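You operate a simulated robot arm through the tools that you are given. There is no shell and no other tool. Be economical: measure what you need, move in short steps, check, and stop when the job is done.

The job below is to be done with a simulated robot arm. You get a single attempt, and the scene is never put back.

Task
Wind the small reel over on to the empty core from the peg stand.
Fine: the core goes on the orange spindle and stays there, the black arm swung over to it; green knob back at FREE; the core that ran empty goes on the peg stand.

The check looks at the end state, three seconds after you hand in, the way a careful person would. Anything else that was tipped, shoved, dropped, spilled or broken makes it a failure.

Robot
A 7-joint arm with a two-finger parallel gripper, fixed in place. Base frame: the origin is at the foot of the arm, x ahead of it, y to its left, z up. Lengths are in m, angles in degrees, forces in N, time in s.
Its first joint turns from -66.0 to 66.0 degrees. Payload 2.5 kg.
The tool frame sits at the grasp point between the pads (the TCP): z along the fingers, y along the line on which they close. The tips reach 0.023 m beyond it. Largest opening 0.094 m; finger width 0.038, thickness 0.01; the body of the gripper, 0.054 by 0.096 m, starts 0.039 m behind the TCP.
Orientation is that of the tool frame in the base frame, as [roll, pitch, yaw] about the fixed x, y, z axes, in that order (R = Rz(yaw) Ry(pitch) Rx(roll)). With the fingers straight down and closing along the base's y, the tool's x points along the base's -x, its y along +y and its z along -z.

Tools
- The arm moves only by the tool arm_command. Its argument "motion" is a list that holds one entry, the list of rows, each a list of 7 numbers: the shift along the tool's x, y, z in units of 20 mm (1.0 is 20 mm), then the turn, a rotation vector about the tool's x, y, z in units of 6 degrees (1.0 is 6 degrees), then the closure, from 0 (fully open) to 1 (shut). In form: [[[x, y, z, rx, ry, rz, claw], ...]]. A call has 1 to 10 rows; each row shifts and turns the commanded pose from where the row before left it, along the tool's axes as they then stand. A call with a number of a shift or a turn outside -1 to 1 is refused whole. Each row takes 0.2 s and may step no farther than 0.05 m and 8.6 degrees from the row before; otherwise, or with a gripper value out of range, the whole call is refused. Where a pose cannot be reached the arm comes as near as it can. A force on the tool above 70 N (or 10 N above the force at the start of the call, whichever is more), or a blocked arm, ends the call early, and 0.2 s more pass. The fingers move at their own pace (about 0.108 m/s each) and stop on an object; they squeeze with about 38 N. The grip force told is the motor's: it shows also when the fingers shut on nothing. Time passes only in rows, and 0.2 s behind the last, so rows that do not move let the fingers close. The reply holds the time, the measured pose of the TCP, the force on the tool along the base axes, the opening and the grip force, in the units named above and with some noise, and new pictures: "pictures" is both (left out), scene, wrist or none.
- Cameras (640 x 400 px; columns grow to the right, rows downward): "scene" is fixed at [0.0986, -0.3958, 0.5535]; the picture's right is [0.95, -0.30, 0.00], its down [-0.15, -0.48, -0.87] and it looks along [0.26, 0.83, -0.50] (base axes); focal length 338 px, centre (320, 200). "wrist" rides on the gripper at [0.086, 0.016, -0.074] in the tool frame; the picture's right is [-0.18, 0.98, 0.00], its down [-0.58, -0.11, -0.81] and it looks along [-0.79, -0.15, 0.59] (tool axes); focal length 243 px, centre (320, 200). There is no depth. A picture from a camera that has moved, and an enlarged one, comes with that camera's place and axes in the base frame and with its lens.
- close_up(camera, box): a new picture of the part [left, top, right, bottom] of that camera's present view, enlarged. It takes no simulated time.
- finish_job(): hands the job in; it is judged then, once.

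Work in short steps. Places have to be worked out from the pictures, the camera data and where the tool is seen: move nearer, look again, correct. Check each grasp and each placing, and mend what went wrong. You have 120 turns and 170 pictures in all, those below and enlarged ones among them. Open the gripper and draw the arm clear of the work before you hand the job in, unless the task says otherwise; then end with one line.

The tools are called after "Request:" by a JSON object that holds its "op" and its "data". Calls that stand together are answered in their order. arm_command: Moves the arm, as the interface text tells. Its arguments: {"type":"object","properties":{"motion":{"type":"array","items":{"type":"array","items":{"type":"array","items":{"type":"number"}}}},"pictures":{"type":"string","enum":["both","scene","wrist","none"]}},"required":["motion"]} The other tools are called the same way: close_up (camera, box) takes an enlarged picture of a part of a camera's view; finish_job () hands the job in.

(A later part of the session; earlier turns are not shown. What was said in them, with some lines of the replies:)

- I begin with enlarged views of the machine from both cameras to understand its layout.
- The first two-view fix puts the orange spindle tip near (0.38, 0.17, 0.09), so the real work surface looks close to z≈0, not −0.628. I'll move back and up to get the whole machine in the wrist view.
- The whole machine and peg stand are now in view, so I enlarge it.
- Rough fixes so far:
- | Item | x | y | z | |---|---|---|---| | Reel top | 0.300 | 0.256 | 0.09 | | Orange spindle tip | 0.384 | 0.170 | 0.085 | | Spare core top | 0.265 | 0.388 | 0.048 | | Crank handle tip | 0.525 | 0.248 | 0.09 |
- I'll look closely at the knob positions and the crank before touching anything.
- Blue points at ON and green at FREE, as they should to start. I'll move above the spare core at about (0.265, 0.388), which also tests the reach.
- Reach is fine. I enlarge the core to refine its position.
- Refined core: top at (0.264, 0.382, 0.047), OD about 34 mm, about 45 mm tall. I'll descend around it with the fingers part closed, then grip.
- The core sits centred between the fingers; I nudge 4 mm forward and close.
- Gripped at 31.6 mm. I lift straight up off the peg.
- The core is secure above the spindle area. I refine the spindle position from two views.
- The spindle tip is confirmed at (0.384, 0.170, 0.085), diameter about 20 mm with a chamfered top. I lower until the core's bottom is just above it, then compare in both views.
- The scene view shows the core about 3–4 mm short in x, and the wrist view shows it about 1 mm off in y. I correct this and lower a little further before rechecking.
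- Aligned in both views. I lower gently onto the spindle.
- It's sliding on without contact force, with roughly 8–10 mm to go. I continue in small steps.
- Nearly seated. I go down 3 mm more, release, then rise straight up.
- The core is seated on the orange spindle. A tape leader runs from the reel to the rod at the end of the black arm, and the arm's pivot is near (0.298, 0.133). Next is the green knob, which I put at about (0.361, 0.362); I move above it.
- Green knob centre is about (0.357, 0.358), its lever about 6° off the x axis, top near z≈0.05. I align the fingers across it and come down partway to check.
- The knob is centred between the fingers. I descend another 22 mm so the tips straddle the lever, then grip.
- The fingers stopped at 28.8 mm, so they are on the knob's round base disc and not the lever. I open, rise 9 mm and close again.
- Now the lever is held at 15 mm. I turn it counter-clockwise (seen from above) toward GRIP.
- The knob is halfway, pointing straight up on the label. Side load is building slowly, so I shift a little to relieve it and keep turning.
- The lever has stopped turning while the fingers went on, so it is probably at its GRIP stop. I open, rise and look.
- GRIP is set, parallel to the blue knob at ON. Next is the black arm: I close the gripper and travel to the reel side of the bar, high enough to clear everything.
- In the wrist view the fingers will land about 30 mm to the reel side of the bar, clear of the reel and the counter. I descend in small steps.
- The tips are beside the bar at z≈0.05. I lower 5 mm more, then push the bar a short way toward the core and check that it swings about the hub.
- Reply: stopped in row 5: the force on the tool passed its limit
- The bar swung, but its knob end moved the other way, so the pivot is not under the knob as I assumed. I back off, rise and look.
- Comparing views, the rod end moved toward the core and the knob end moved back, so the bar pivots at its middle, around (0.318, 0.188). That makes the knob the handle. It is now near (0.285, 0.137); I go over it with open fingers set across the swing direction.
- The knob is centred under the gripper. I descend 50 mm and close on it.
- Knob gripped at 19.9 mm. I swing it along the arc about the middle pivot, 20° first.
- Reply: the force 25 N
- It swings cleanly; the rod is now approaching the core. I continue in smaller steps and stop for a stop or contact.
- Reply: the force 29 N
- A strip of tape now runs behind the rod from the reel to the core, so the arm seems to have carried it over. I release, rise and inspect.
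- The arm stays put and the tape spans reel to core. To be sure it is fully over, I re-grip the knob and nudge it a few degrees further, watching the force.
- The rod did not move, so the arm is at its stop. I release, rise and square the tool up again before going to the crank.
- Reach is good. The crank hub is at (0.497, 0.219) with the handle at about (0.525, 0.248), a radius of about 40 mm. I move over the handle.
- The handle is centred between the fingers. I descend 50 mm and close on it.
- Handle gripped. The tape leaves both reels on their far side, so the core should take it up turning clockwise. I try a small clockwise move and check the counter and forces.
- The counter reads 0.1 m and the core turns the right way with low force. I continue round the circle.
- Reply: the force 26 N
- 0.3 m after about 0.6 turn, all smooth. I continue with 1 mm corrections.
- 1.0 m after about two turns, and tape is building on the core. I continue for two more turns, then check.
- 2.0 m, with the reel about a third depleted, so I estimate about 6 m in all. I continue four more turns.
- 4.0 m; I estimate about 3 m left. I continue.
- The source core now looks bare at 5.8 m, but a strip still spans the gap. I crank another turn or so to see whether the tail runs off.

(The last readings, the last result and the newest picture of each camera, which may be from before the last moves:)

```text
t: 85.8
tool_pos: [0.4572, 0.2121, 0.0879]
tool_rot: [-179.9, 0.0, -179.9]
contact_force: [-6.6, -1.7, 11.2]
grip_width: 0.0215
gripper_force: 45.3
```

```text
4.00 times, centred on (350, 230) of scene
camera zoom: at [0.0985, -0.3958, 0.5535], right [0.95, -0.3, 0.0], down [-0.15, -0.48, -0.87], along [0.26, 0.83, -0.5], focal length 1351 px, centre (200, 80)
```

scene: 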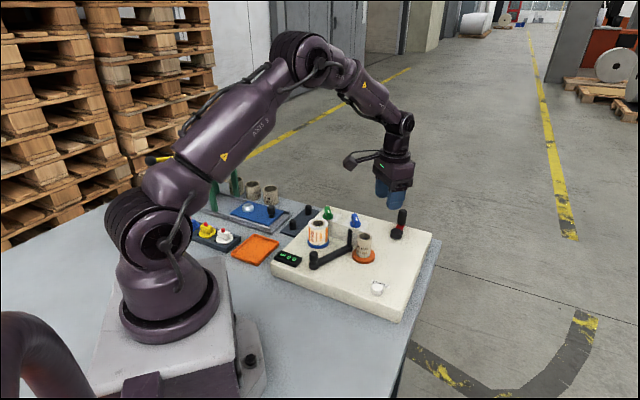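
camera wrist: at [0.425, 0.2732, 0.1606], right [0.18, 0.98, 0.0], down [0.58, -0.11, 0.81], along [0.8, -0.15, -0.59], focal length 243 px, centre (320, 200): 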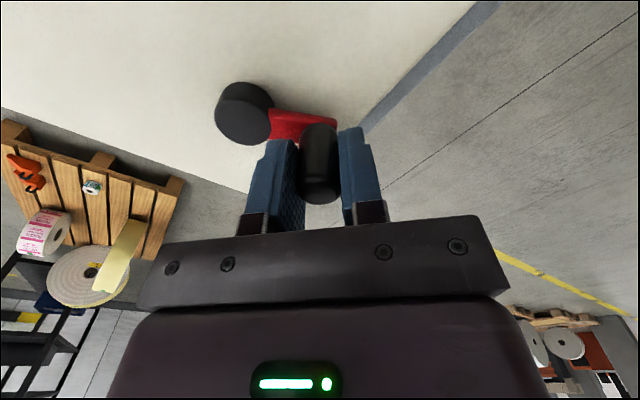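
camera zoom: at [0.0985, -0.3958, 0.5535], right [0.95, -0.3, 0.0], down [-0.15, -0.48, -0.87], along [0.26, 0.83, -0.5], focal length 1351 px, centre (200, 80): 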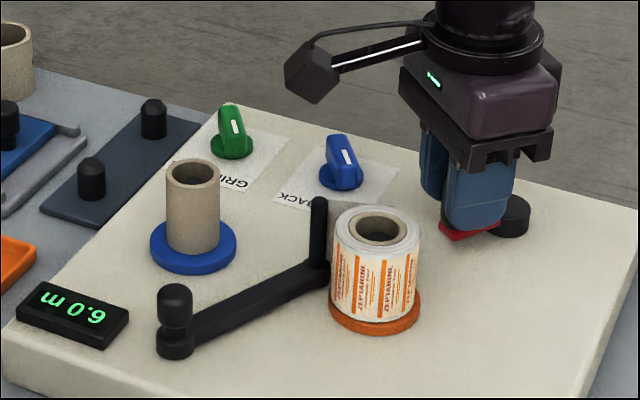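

6.0 m: the tail has run off and the strip is gone, so winding is complete. I release the crank, rise and move over the green knob.

Request:
{"op": "arm_command", "data": {"motion": [[[0, 0, 0, 0, 0, 0, 0.5], [0, 0, 0, 0, 0, 0, 0.5], [0, 0, -1, 0, 0, 0, 0.5], [0, 0, -1, 0, 0, 0, 0.5], [0, 0, -1, 0, 0, 0, 0.5], [0, 0, -0.5, 0, 0, 0, 0.5]]], "pictures": "none"}}

Request:
{"op": "arm_command", "data": {"motion": [[[0.625, 0.9125, 0, 0, 0, 0, 0.5], [0.625, 0.9125, 0, 0, 0, 0, 0.5], [0.625, 0.9125, 0, 0, 0, 0, 0.5], [0.625, 0.9125, 0, 0, 0, 0, 0.5], [0.625, 0.9125, 0, 0, 0, 0, 0.5], [0.625, 0.9125, 0, 0, 0, 0, 0.5], [0.625, 0.9125, 0, 0, 0, 0, 0.5], [0.625, 0.9125, 0, 0, 0, 0, 0.5]]], "pictures": "none"}}

Request:
{"op": "arm_command", "data": {"motion": [[[0, 0, 0, 0, 0, -1, 0.5], [0, 0, 0, 0, 0, -1, 0.5], [0, 0, 0, 0, 0, -1, 0.5], [0, 0, 0, 0, 0, -1, 0.5], [0, 0, 0, 0, 0, -1, 0.5], [0, 0, 0, 0, 0, -1, 0.5], [0, 0, 0, 0, 0, -1, 0.5], [0, 0, 0, 0, 0, -1, 0.5], [0, 0, 0, 0, 0, -1, 0.5], [0, 0, 0, 0, 0, -1, 0.5]]], "pictures": "none"}}

Request:
{"op": "arm_command", "data": {"motion": [[[0, 0, 0.5, 0, 0, -1, 0.5], [0, 0, 0.5, 0, 0, -1, 0.5], [0, 0, 0.5, 0, 0, -1, 0.5], [0, 0, 0.5, 0, 0, -1, 0.5], [0, 0, 0.5, 0, 0, -1, 0.5]]], "pictures": "both"}}

```text
t: 87.2
tool_pos: [0.4572, 0.2118, 0.1569]
tool_rot: [-180.0, 0.0, -179.9]
contact_force: [-0.7, -0.1, 0.4]
grip_width: 0.0471
gripper_force: 0.1
```

```text
t: 89.0
tool_pos: [0.3592, 0.3567, 0.1576]
tool_rot: [180.0, 0.2, -179.9]
contact_force: [-0.9, -0.4, 0.1]
grip_width: 0.047
gripper_force: 0.0
```

```text
t: 91.2
tool_pos: [0.3583, 0.3562, 0.1555]
tool_rot: [-180.0, -0.1, -119.9]
contact_force: [-0.3, 1.3, 0.7]
grip_width: 0.0471
gripper_force: 0.0
```

```text
t: 92.4
tool_pos: [0.3578, 0.3566, 0.1061]
tool_rot: [-179.9, 0.0, -89.7]
contact_force: [0.3, -0.4, 0.0]
grip_width: 0.0468
gripper_force: 0.1
camera wrist: at [0.3429, 0.2704, 0.1805], right [-0.98, 0.18, 0.0], down [0.11, 0.58, 0.81], along [0.15, 0.79, -0.59], focal length 243 px, centre (320, 200)
```

scene: 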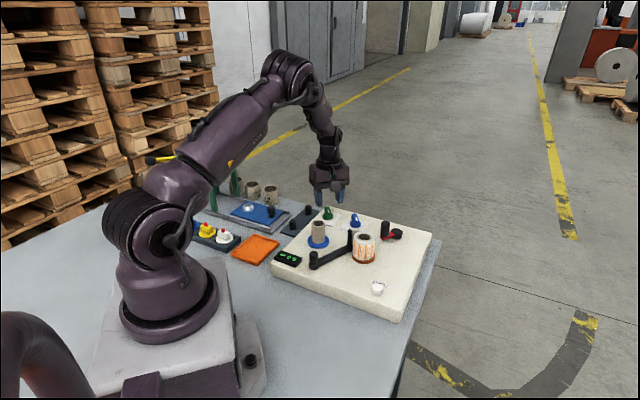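
wrist: 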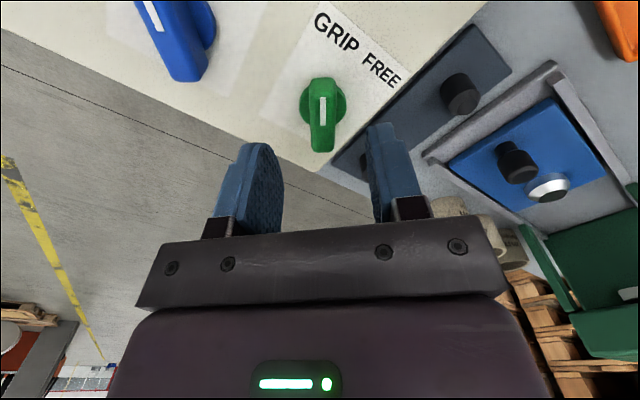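

The lever lines up with the fingers. I descend to the earlier lever height and grip.

Request:
{"op": "arm_command", "data": {"motion": [[[0, 0, 0.8, 0, 0, 0, 0.5], [0, 0, 0.75, 0, 0, 0, 0.5], [0, 0, 0, 0, 0, 0, 0.95], [0, 0, 0, 0, 0, 0, 0.95], [0, 0, 0, 0, 0, 0, 0.95]]], "pictures": "none"}}

Request:
{"op": "arm_command", "data": {"motion": [[[0, 0, 0, 0, 0, 1, 0.95], [0, 0, 0, 0, 0, 1, 0.95], [0, 0, 0, 0, 0, 1, 0.95], [0, 0, 0, 0, 0, 1, 0.95], [0, 0, 0, 0, 0, 1, 0.95], [0, 0, 0, 0, 0, 1, 0.95], [0, 0, 0, 0, 0, 1, 0.95], [0, 0, 0, 0, 0, 1, 0.95]]], "pictures": "wrist"}}

```text
t: 93.6
tool_pos: [0.3555, 0.356, 0.0746]
tool_rot: [179.8, 0.0, -90.1]
contact_force: [-16.8, -5.4, 8.3]
grip_width: 0.021
gripper_force: 45.3
```

```text
t: 95.4
tool_pos: [0.3571, 0.3554, 0.0746]
tool_rot: [180.0, -0.2, -137.9]
contact_force: [-24.0, -1.2, -2.5]
grip_width: 0.0148
gripper_force: 45.2
camera wrist: at [0.282, 0.3116, 0.1495], right [-0.52, 0.85, 0.0], down [0.51, 0.31, 0.8], along [0.69, 0.42, -0.59], focal length 243 px, centre (320, 200)
```

wrist: 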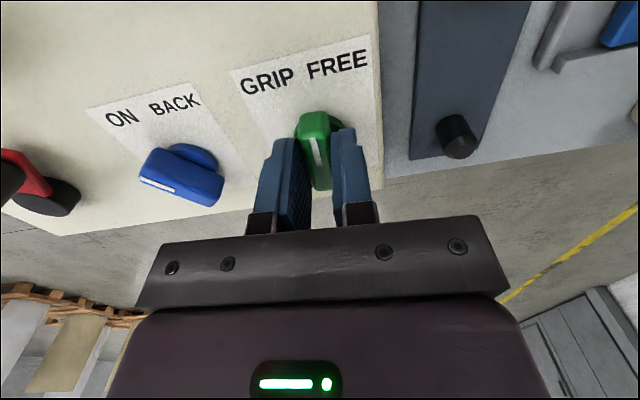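

Turning well; there is a 24 N side load, so I shift slightly to relieve it and complete the turn to FREE.

Request:
{"op": "arm_command", "data": {"motion": [[[0.06, 0.05, 0, 0, 0, 1, 0.95], [0, 0, 0, 0, 0, 1, 0.95], [0, 0, 0, 0, 0, 1, 0.95], [0, 0, 0, 0, 0, 1, 0.95], [0, 0, 0, 0, 0, 1, 0.95], [0, 0, 0, 0, 0, 1, 0.95]]], "pictures": "wrist"}}

```text
t: 96.8
tool_pos: [0.3563, 0.3572, 0.0768]
tool_rot: [179.9, 0.1, -173.7]
contact_force: [-10.1, 6.7, -20.0]
grip_width: 0.0169
gripper_force: 44.8
camera wrist: at [0.2688, 0.3642, 0.1492], right [0.07, 1.0, 0.0], down [0.59, -0.04, 0.81], along [0.81, -0.06, -0.59], focal length 243 px, centre (320, 200)
```

wrist: 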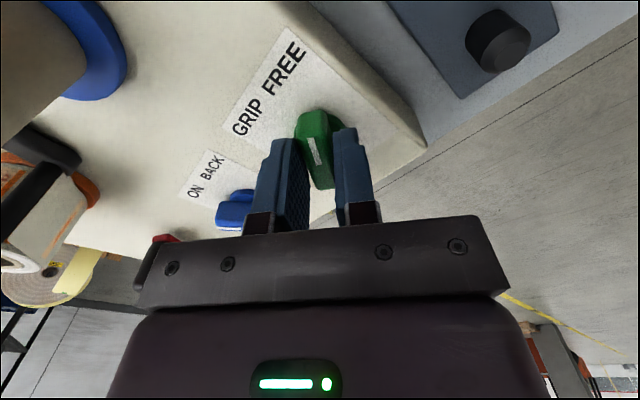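

The grip widened slightly, so the knob is at its FREE stop. I release, rise and verify.

Request:
{"op": "arm_command", "data": {"motion": [[[0, 0, 0, 0, 0, -0.4, 0.8], [0, 0, 0, 0, 0, 0, 0.4], [0, 0, 0, 0, 0, 0, 0.4], [0, 0, -1, 0, 0, 0, 0.4], [0, 0, -1, 0, 0, 0, 0.4], [0, 0, -1, 0, 0, 0, 0.4], [0, 0, -1, 0, 0, 0, 0.4], [0, 0, -1, 0, 0, 0, 0.4]]], "pictures": "wrist"}}

Request:
{"op": "close_up", "data": {"camera": "scene", "box": [280, 190, 408, 280]}}

```text
t: 98.6
tool_pos: [0.3568, 0.3582, 0.1761]
tool_rot: [-180.0, 0.1, -171.5]
contact_force: [0.6, 0.3, -0.7]
grip_width: 0.0563
gripper_force: 0.1
camera wrist: at [0.2694, 0.3604, 0.2494], right [0.04, 1.0, 0.0], down [0.59, -0.02, 0.81], along [0.81, -0.03, -0.59], focal length 243 px, centre (320, 200)
```

wrist: 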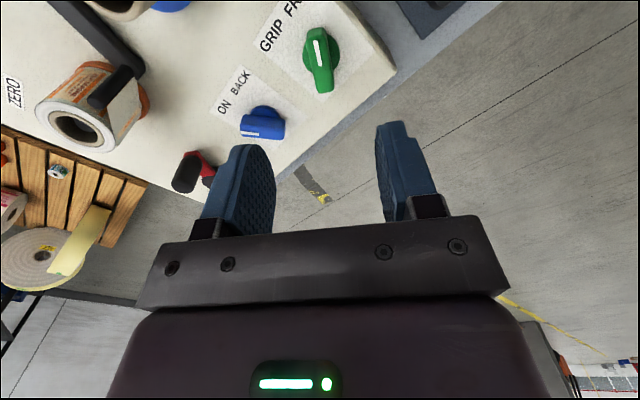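

```text
4.44 times, centred on (344, 235) of scene
camera zoom: at [0.0986, -0.3958, 0.5535], right [0.95, -0.3, 0.0], down [-0.15, -0.48, -0.87], along [0.26, 0.83, -0.5], focal length 1502 px, centre (213, 44)
```

zoom: 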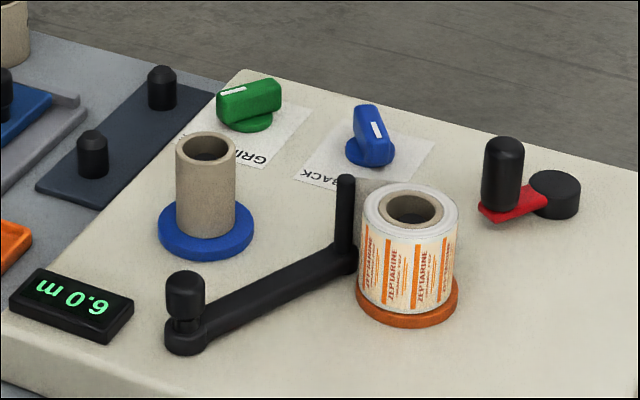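

Green is at FREE, the tape is fully on the core on the orange spindle, and the arm is still over. Next I move above the emptied core at about (0.301, 0.257).

Request:
{"op": "arm_command", "data": {"motion": [[[0, 0, 0, 0, 0, 1, 0.3], [0, 0, 0, 0, 0, 0.4, 0.3], [0.467, -0.842, 0, 0, 0, 0, 0.3], [0.467, -0.842, 0, 0, 0, 0, 0.3], [0.467, -0.842, 0, 0, 0, 0, 0.3], [0.467, -0.842, 0, 0, 0, 0, 0.3], [0.467, -0.842, 0, 0, 0, 0, 0.3], [0.467, -0.842, 0, 0, 0, 0, 0.3]]], "pictures": "none"}}

Request:
{"op": "close_up", "data": {"camera": "wrist", "box": [224, 0, 416, 120]}}

Request:
{"op": "close_up", "data": {"camera": "scene", "box": [290, 195, 370, 260]}}

```text
t: 100.4
tool_pos: [0.3008, 0.2563, 0.1764]
tool_rot: [180.0, 0.1, -179.9]
contact_force: [0.4, 0.9, -0.4]
grip_width: 0.0658
gripper_force: 0.0
```

```text
3.33 times, centred on (320, 60) of wrist
camera zoom: at [0.2148, 0.2724, 0.2499], right [0.18, 0.98, 0.0], down [0.58, -0.11, 0.81], along [0.79, -0.15, -0.59], focal length 809 px, centre (320, 667)
```

zoom: 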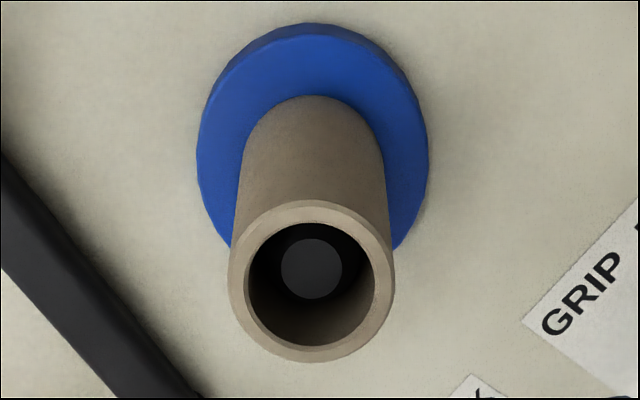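

```text
6.15 times, centred on (330, 228) of scene
camera zoom: at [0.0986, -0.3957, 0.5535], right [0.95, -0.3, 0.0], down [-0.15, -0.48, -0.87], along [0.26, 0.83, -0.5], focal length 2079 px, centre (258, 31)
```

zoom: 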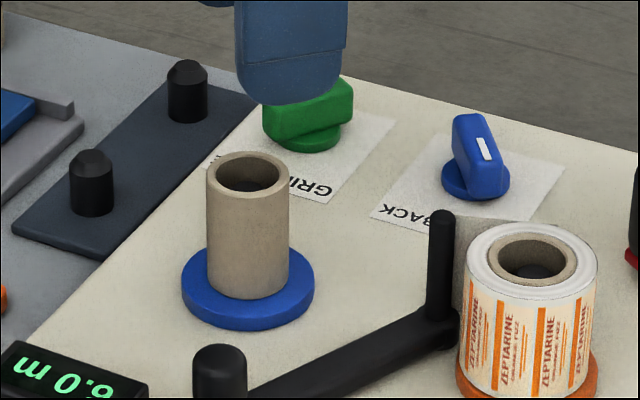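

Emptied core: centre (0.300, 0.255), top about 0.09. I descend around it and grip.

Request:
{"op": "arm_command", "data": {"motion": [[[0.05, -0.06, 0.9, 0, 0, 0, 0.3], [0, 0, 0.9, 0, 0, 0, 0.3], [0, 0, 0.9, 0, 0, 0, 0.3], [0, 0, 0.9, 0, 0, 0, 0.3], [0, 0, 0.9, 0, 0, 0, 0.3], [0, 0, 0.45, 0, 0, 0, 0.3], [0, 0, 0, 0, 0, 0, 0.85], [0, 0, 0, 0, 0, 0, 0.85], [0, 0, 0, 0, 0, 0, 0.85]]], "pictures": "wrist"}}

Request:
{"op": "close_up", "data": {"camera": "scene", "box": [280, 180, 400, 280]}}

```text
t: 102.4
tool_pos: [0.3005, 0.2549, 0.0771]
tool_rot: [180.0, 0.2, -179.8]
contact_force: [-0.1, -1.0, -0.2]
grip_width: 0.0323
gripper_force: 37.6
camera wrist: at [0.2144, 0.2711, 0.1503], right [0.18, 0.98, 0.0], down [0.58, -0.11, 0.81], along [0.79, -0.15, -0.59], focal length 243 px, centre (320, 200)
```

wrist: 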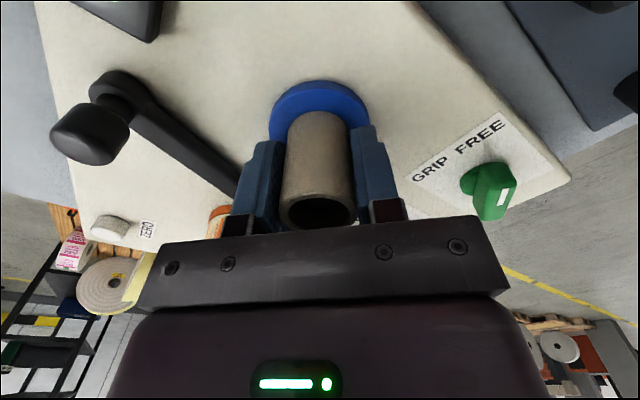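

```text
4.00 times, centred on (340, 230) of scene
camera zoom: at [0.0986, -0.3958, 0.5535], right [0.95, -0.3, 0.0], down [-0.15, -0.48, -0.87], along [0.26, 0.83, -0.5], focal length 1351 px, centre (240, 80)
```

zoom: 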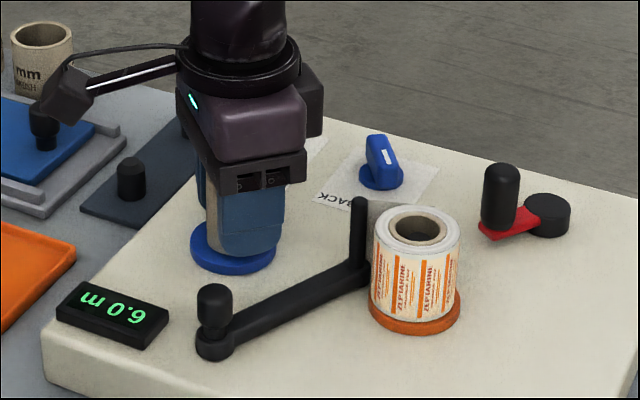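

Gripped at 32 mm. I lift it clear and carry it above the near peg.

Request:
{"op": "arm_command", "data": {"motion": [[[0, 0, -0.9, 0, 0, 0, 0.85], [0, 0, -0.9, 0, 0, 0, 0.85], [0, 0, -0.9, 0, 0, 0, 0.85], [0, 0, -0.9, 0, 0, 0, 0.85], [0, 0, -0.9, 0, 0, 0, 0.85], [0, 0, -0.9, 0, 0, 0, 0.85], [0, 0, -0.6, 0, 0, 0, 0.85]]], "pictures": "none"}}

Request:
{"op": "arm_command", "data": {"motion": [[[0.25, 0.9, 0, 0, 0, 0, 0.85], [0.25, 0.9, 0, 0, 0, 0, 0.85], [0.25, 0.9, 0, 0, 0, 0, 0.85], [0.25, 0.9, 0, 0, 0, 0, 0.85], [0.25, 0.9, 0, 0, 0, 0, 0.85], [0.25, 0.9, 0, 0, 0, 0, 0.85], [0.25, 0.9, 0, 0, 0, 0, 0.85]]], "pictures": "both"}}

Request:
{"op": "close_up", "data": {"camera": "wrist", "box": [240, 0, 400, 240]}}

Request:
{"op": "close_up", "data": {"camera": "scene", "box": [250, 150, 346, 250]}}

```text
t: 104.0
tool_pos: [0.2996, 0.2534, 0.1975]
tool_rot: [179.9, 0.1, -179.9]
contact_force: [-0.2, 0.3, -0.6]
grip_width: 0.0326
gripper_force: 37.8
```

```text
t: 105.6
tool_pos: [0.2651, 0.3814, 0.1964]
tool_rot: [180.0, 0.1, -180.0]
contact_force: [0.1, 0.7, -1.4]
grip_width: 0.0322
gripper_force: 38.3
camera wrist: at [0.1785, 0.3976, 0.2703], right [0.18, 0.98, 0.0], down [0.58, -0.11, 0.81], along [0.79, -0.15, -0.59], focal length 243 px, centre (320, 200)
```

scene: 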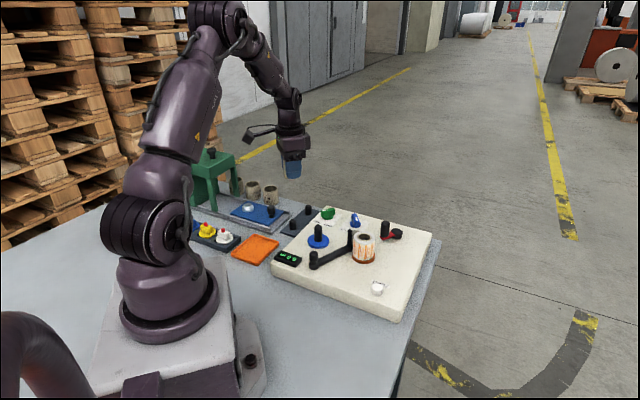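
wrist: 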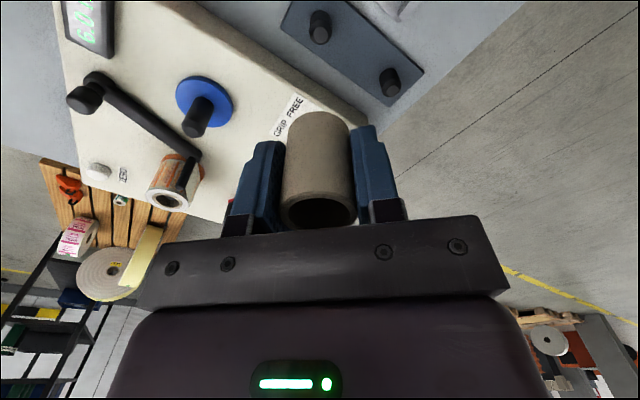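

```text
1.67 times, centred on (320, 120) of wrist
camera zoom: at [0.1785, 0.3976, 0.2703], right [0.18, 0.98, 0.0], down [0.58, -0.11, 0.81], along [0.79, -0.15, -0.59], focal length 404 px, centre (320, 333)
```

zoom: 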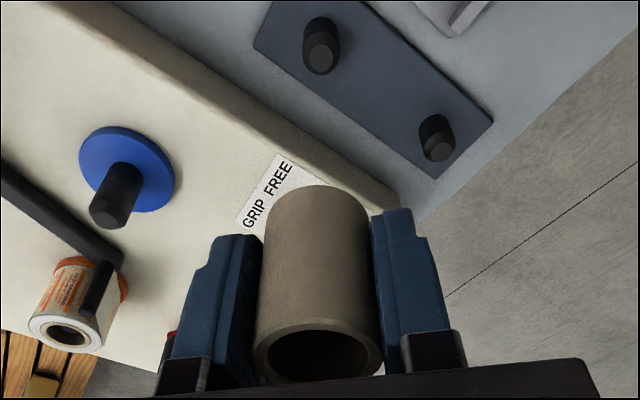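

```text
4.00 times, centred on (298, 200) of scene
camera zoom: at [0.0986, -0.3958, 0.5535], right [0.95, -0.3, 0.0], down [-0.15, -0.48, -0.87], along [0.26, 0.83, -0.5], focal length 1351 px, centre (408, 200)
```

zoom: 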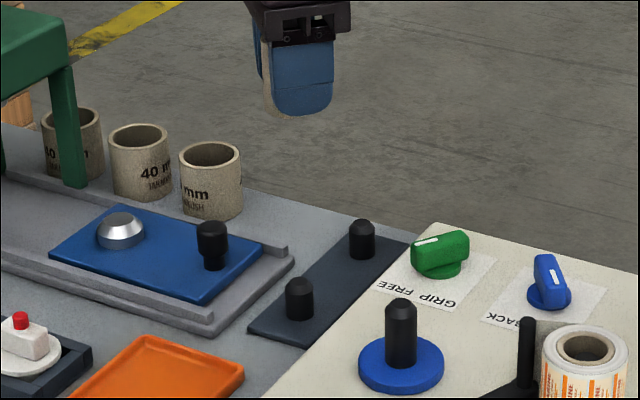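

Near peg: centre (0.264, 0.383), top about 0.025. I align and lower to just above it, then check.

Request:
{"op": "arm_command", "data": {"motion": [[[0.03, 0.1, 0.9, 0, 0, 0, 0.85], [0, 0, 0.9, 0, 0, 0, 0.85], [0, 0, 0.9, 0, 0, 0, 0.85], [0, 0, 0.9, 0, 0, 0, 0.85], [0, 0, 0.9, 0, 0, 0, 0.85], [0, 0, 0.9, 0, 0, 0, 0.85], [0, 0, 0.6, 0, 0, 0, 0.85]]], "pictures": "none"}}

Request:
{"op": "close_up", "data": {"camera": "wrist", "box": [240, 0, 400, 240]}}

Request:
{"op": "close_up", "data": {"camera": "scene", "box": [260, 170, 324, 240]}}

```text
t: 107.2
tool_pos: [0.2641, 0.3821, 0.0765]
tool_rot: [-179.9, 0.1, -179.9]
contact_force: [0.0, 0.0, 0.9]
grip_width: 0.0323
gripper_force: 38.3
```

```text
1.67 times, centred on (320, 120) of wrist
camera zoom: at [0.1786, 0.3994, 0.1503], right [0.18, 0.98, 0.0], down [0.58, -0.11, 0.81], along [0.79, -0.15, -0.59], focal length 404 px, centre (320, 333)
```

zoom: 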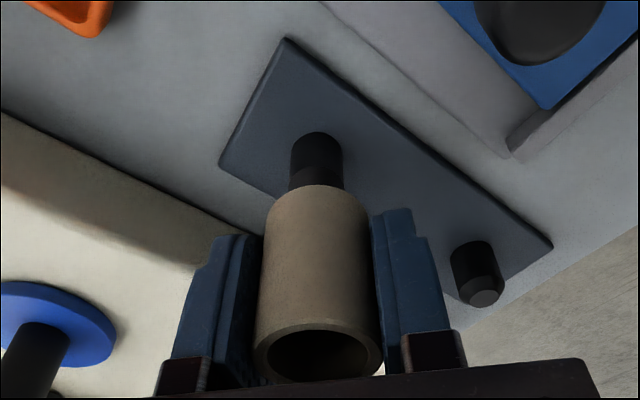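

```text
5.71 times, centred on (292, 205) of scene
camera zoom: at [0.0986, -0.3958, 0.5535], right [0.95, -0.3, 0.0], down [-0.15, -0.48, -0.87], along [0.26, 0.83, -0.5], focal length 1931 px, centre (480, 171)
```

zoom: 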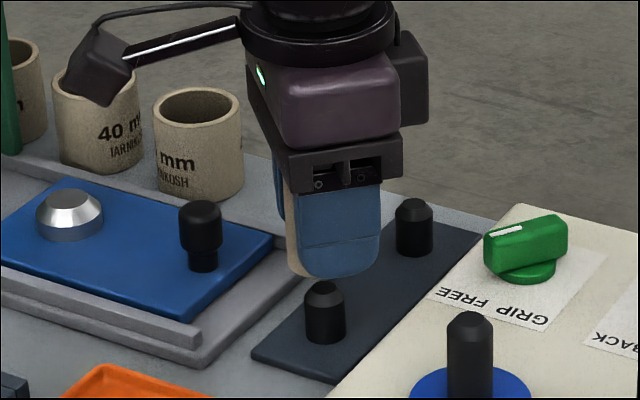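

Aligned in both views. I lower slowly onto the peg.

Request:
{"op": "arm_command", "data": {"motion": [[[-0.03, 0, 0.4, 0, 0, 0, 0.85], [0, 0, 0.4, 0, 0, 0, 0.85], [0, 0, 0.4, 0, 0, 0, 0.85], [0, 0, 0.3, 0, 0, 0, 0.85], [0, 0, 0.2, 0, 0, 0, 0.85]]], "pictures": "none"}}

Request:
{"op": "close_up", "data": {"camera": "scene", "box": [260, 170, 324, 240]}}

Request:
{"op": "close_up", "data": {"camera": "wrist", "box": [240, 0, 400, 240]}}

```text
t: 108.4
tool_pos: [0.2648, 0.3823, 0.0429]
tool_rot: [179.9, 0.1, -179.9]
contact_force: [-0.1, -0.6, -1.2]
grip_width: 0.0324
gripper_force: 38.0
```

```text
5.71 times, centred on (292, 205) of scene
camera zoom: at [0.0986, -0.3958, 0.5535], right [0.95, -0.3, 0.0], down [-0.15, -0.48, -0.87], along [0.26, 0.83, -0.5], focal length 1931 px, centre (480, 171)
```

zoom: 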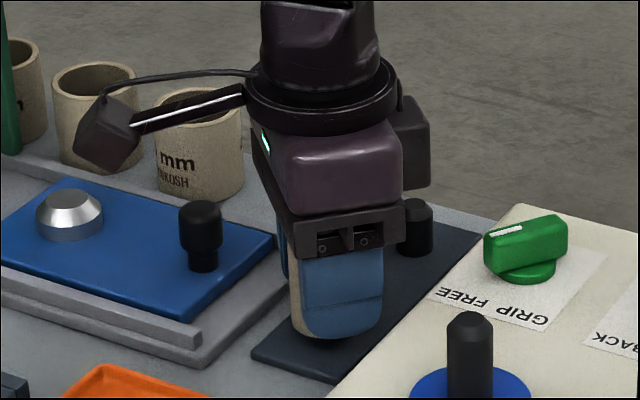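

```text
1.67 times, centred on (320, 120) of wrist
camera zoom: at [0.1789, 0.3988, 0.1163], right [0.18, 0.98, 0.0], down [0.58, -0.11, 0.81], along [0.79, -0.15, -0.59], focal length 404 px, centre (320, 333)
```

zoom: 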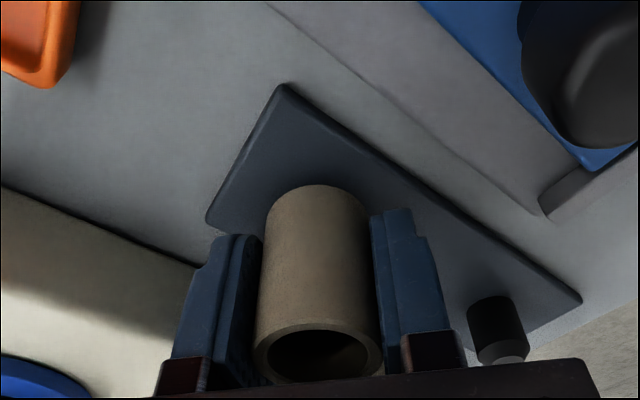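

The core is over the peg with no contact force. I lower the last 4 mm, release and rise clear.

Request:
{"op": "arm_command", "data": {"motion": [[[0, 0, 0.15, 0, 0, 0, 0.85], [0, 0, 0.08, 0, 0, 0, 0.85], [0, 0, 0, 0, 0, 0, 0.5], [0, 0, 0, 0, 0, 0, 0.3], [0, 0, 0, 0, 0, 0, 0.3]]], "pictures": "none"}}

Request:
{"op": "arm_command", "data": {"motion": [[[0, 0, -0.8, 0, 0, 0, 0.3], [0, 0, -0.9, 0, 0, 0, 0.3], [0, 0, -0.9, 0, 0, 0, 0.3], [0, 0, -0.9, 0, 0, 0, 0.3], [0, 0, -0.9, 0, 0, 0, 0.3], [0, 0, -0.9, 0, 0, 0, 0.3], [0, 0, -0.9, 0, 0, 0, 0.2], [0.5, 0, -0.9, 0, 0, 0, 0], [0.5, 0, -0.9, 0, 0, 0, 0], [0.5, 0, -0.9, 0, 0, 0, 0]]], "pictures": "wrist"}}

Request:
{"op": "close_up", "data": {"camera": "scene", "box": [260, 180, 436, 290]}}

Request:
{"op": "close_up", "data": {"camera": "scene", "box": [170, 140, 330, 270]}}

```text
t: 109.6
tool_pos: [0.2655, 0.3825, 0.0391]
tool_rot: [-180.0, 0.0, -179.9]
contact_force: [0.3, 0.0, 0.1]
grip_width: 0.0657
gripper_force: 0.0
```

```text
t: 111.8
tool_pos: [0.2357, 0.383, 0.2157]
tool_rot: [180.0, 0.1, -179.8]
contact_force: [-0.4, 0.2, 0.2]
grip_width: 0.0942
gripper_force: 0.1
camera wrist: at [0.1489, 0.3997, 0.2906], right [0.18, 0.98, 0.0], down [0.58, -0.11, 0.81], along [0.79, -0.15, -0.59], focal length 243 px, centre (320, 200)
```

wrist: 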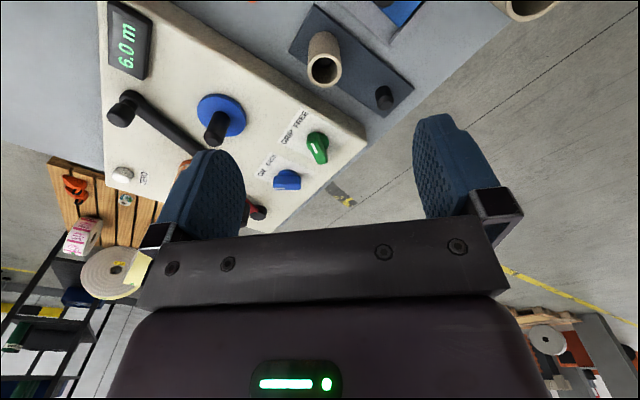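

```text
3.64 times, centred on (348, 235) of scene
camera zoom: at [0.0986, -0.3958, 0.5535], right [0.95, -0.3, 0.0], down [-0.15, -0.48, -0.87], along [0.26, 0.83, -0.5], focal length 1229 px, centre (218, 73)
```

zoom: 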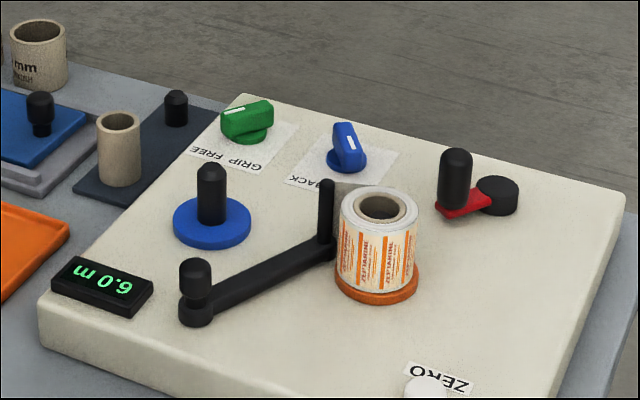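

```text
3.08 times, centred on (250, 205) of scene
camera zoom: at [0.0986, -0.3958, 0.5535], right [0.95, -0.3, 0.0], down [-0.15, -0.48, -0.87], along [0.26, 0.83, -0.5], focal length 1040 px, centre (535, 185)
```

zoom: 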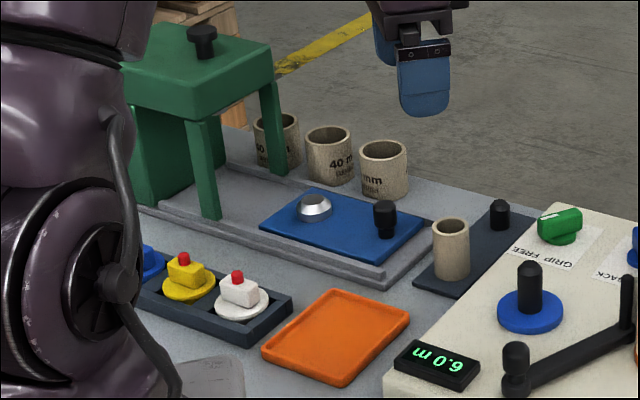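

The end state matches the task: wound core on the orange spindle with the black arm over to it, green at FREE, emptied core on the peg stand, and nothing else disturbed. The gripper is open and clear, so I hand in.

Request:
{"op": "finish_job", "data": {}}

```text
The job is handed in.
```

I wound the small reel (6.0 m) onto the core from the peg stand. That core is on the orange spindle with the black arm swung over to it, the green knob is back at FREE, and the emptied core is on the peg stand.
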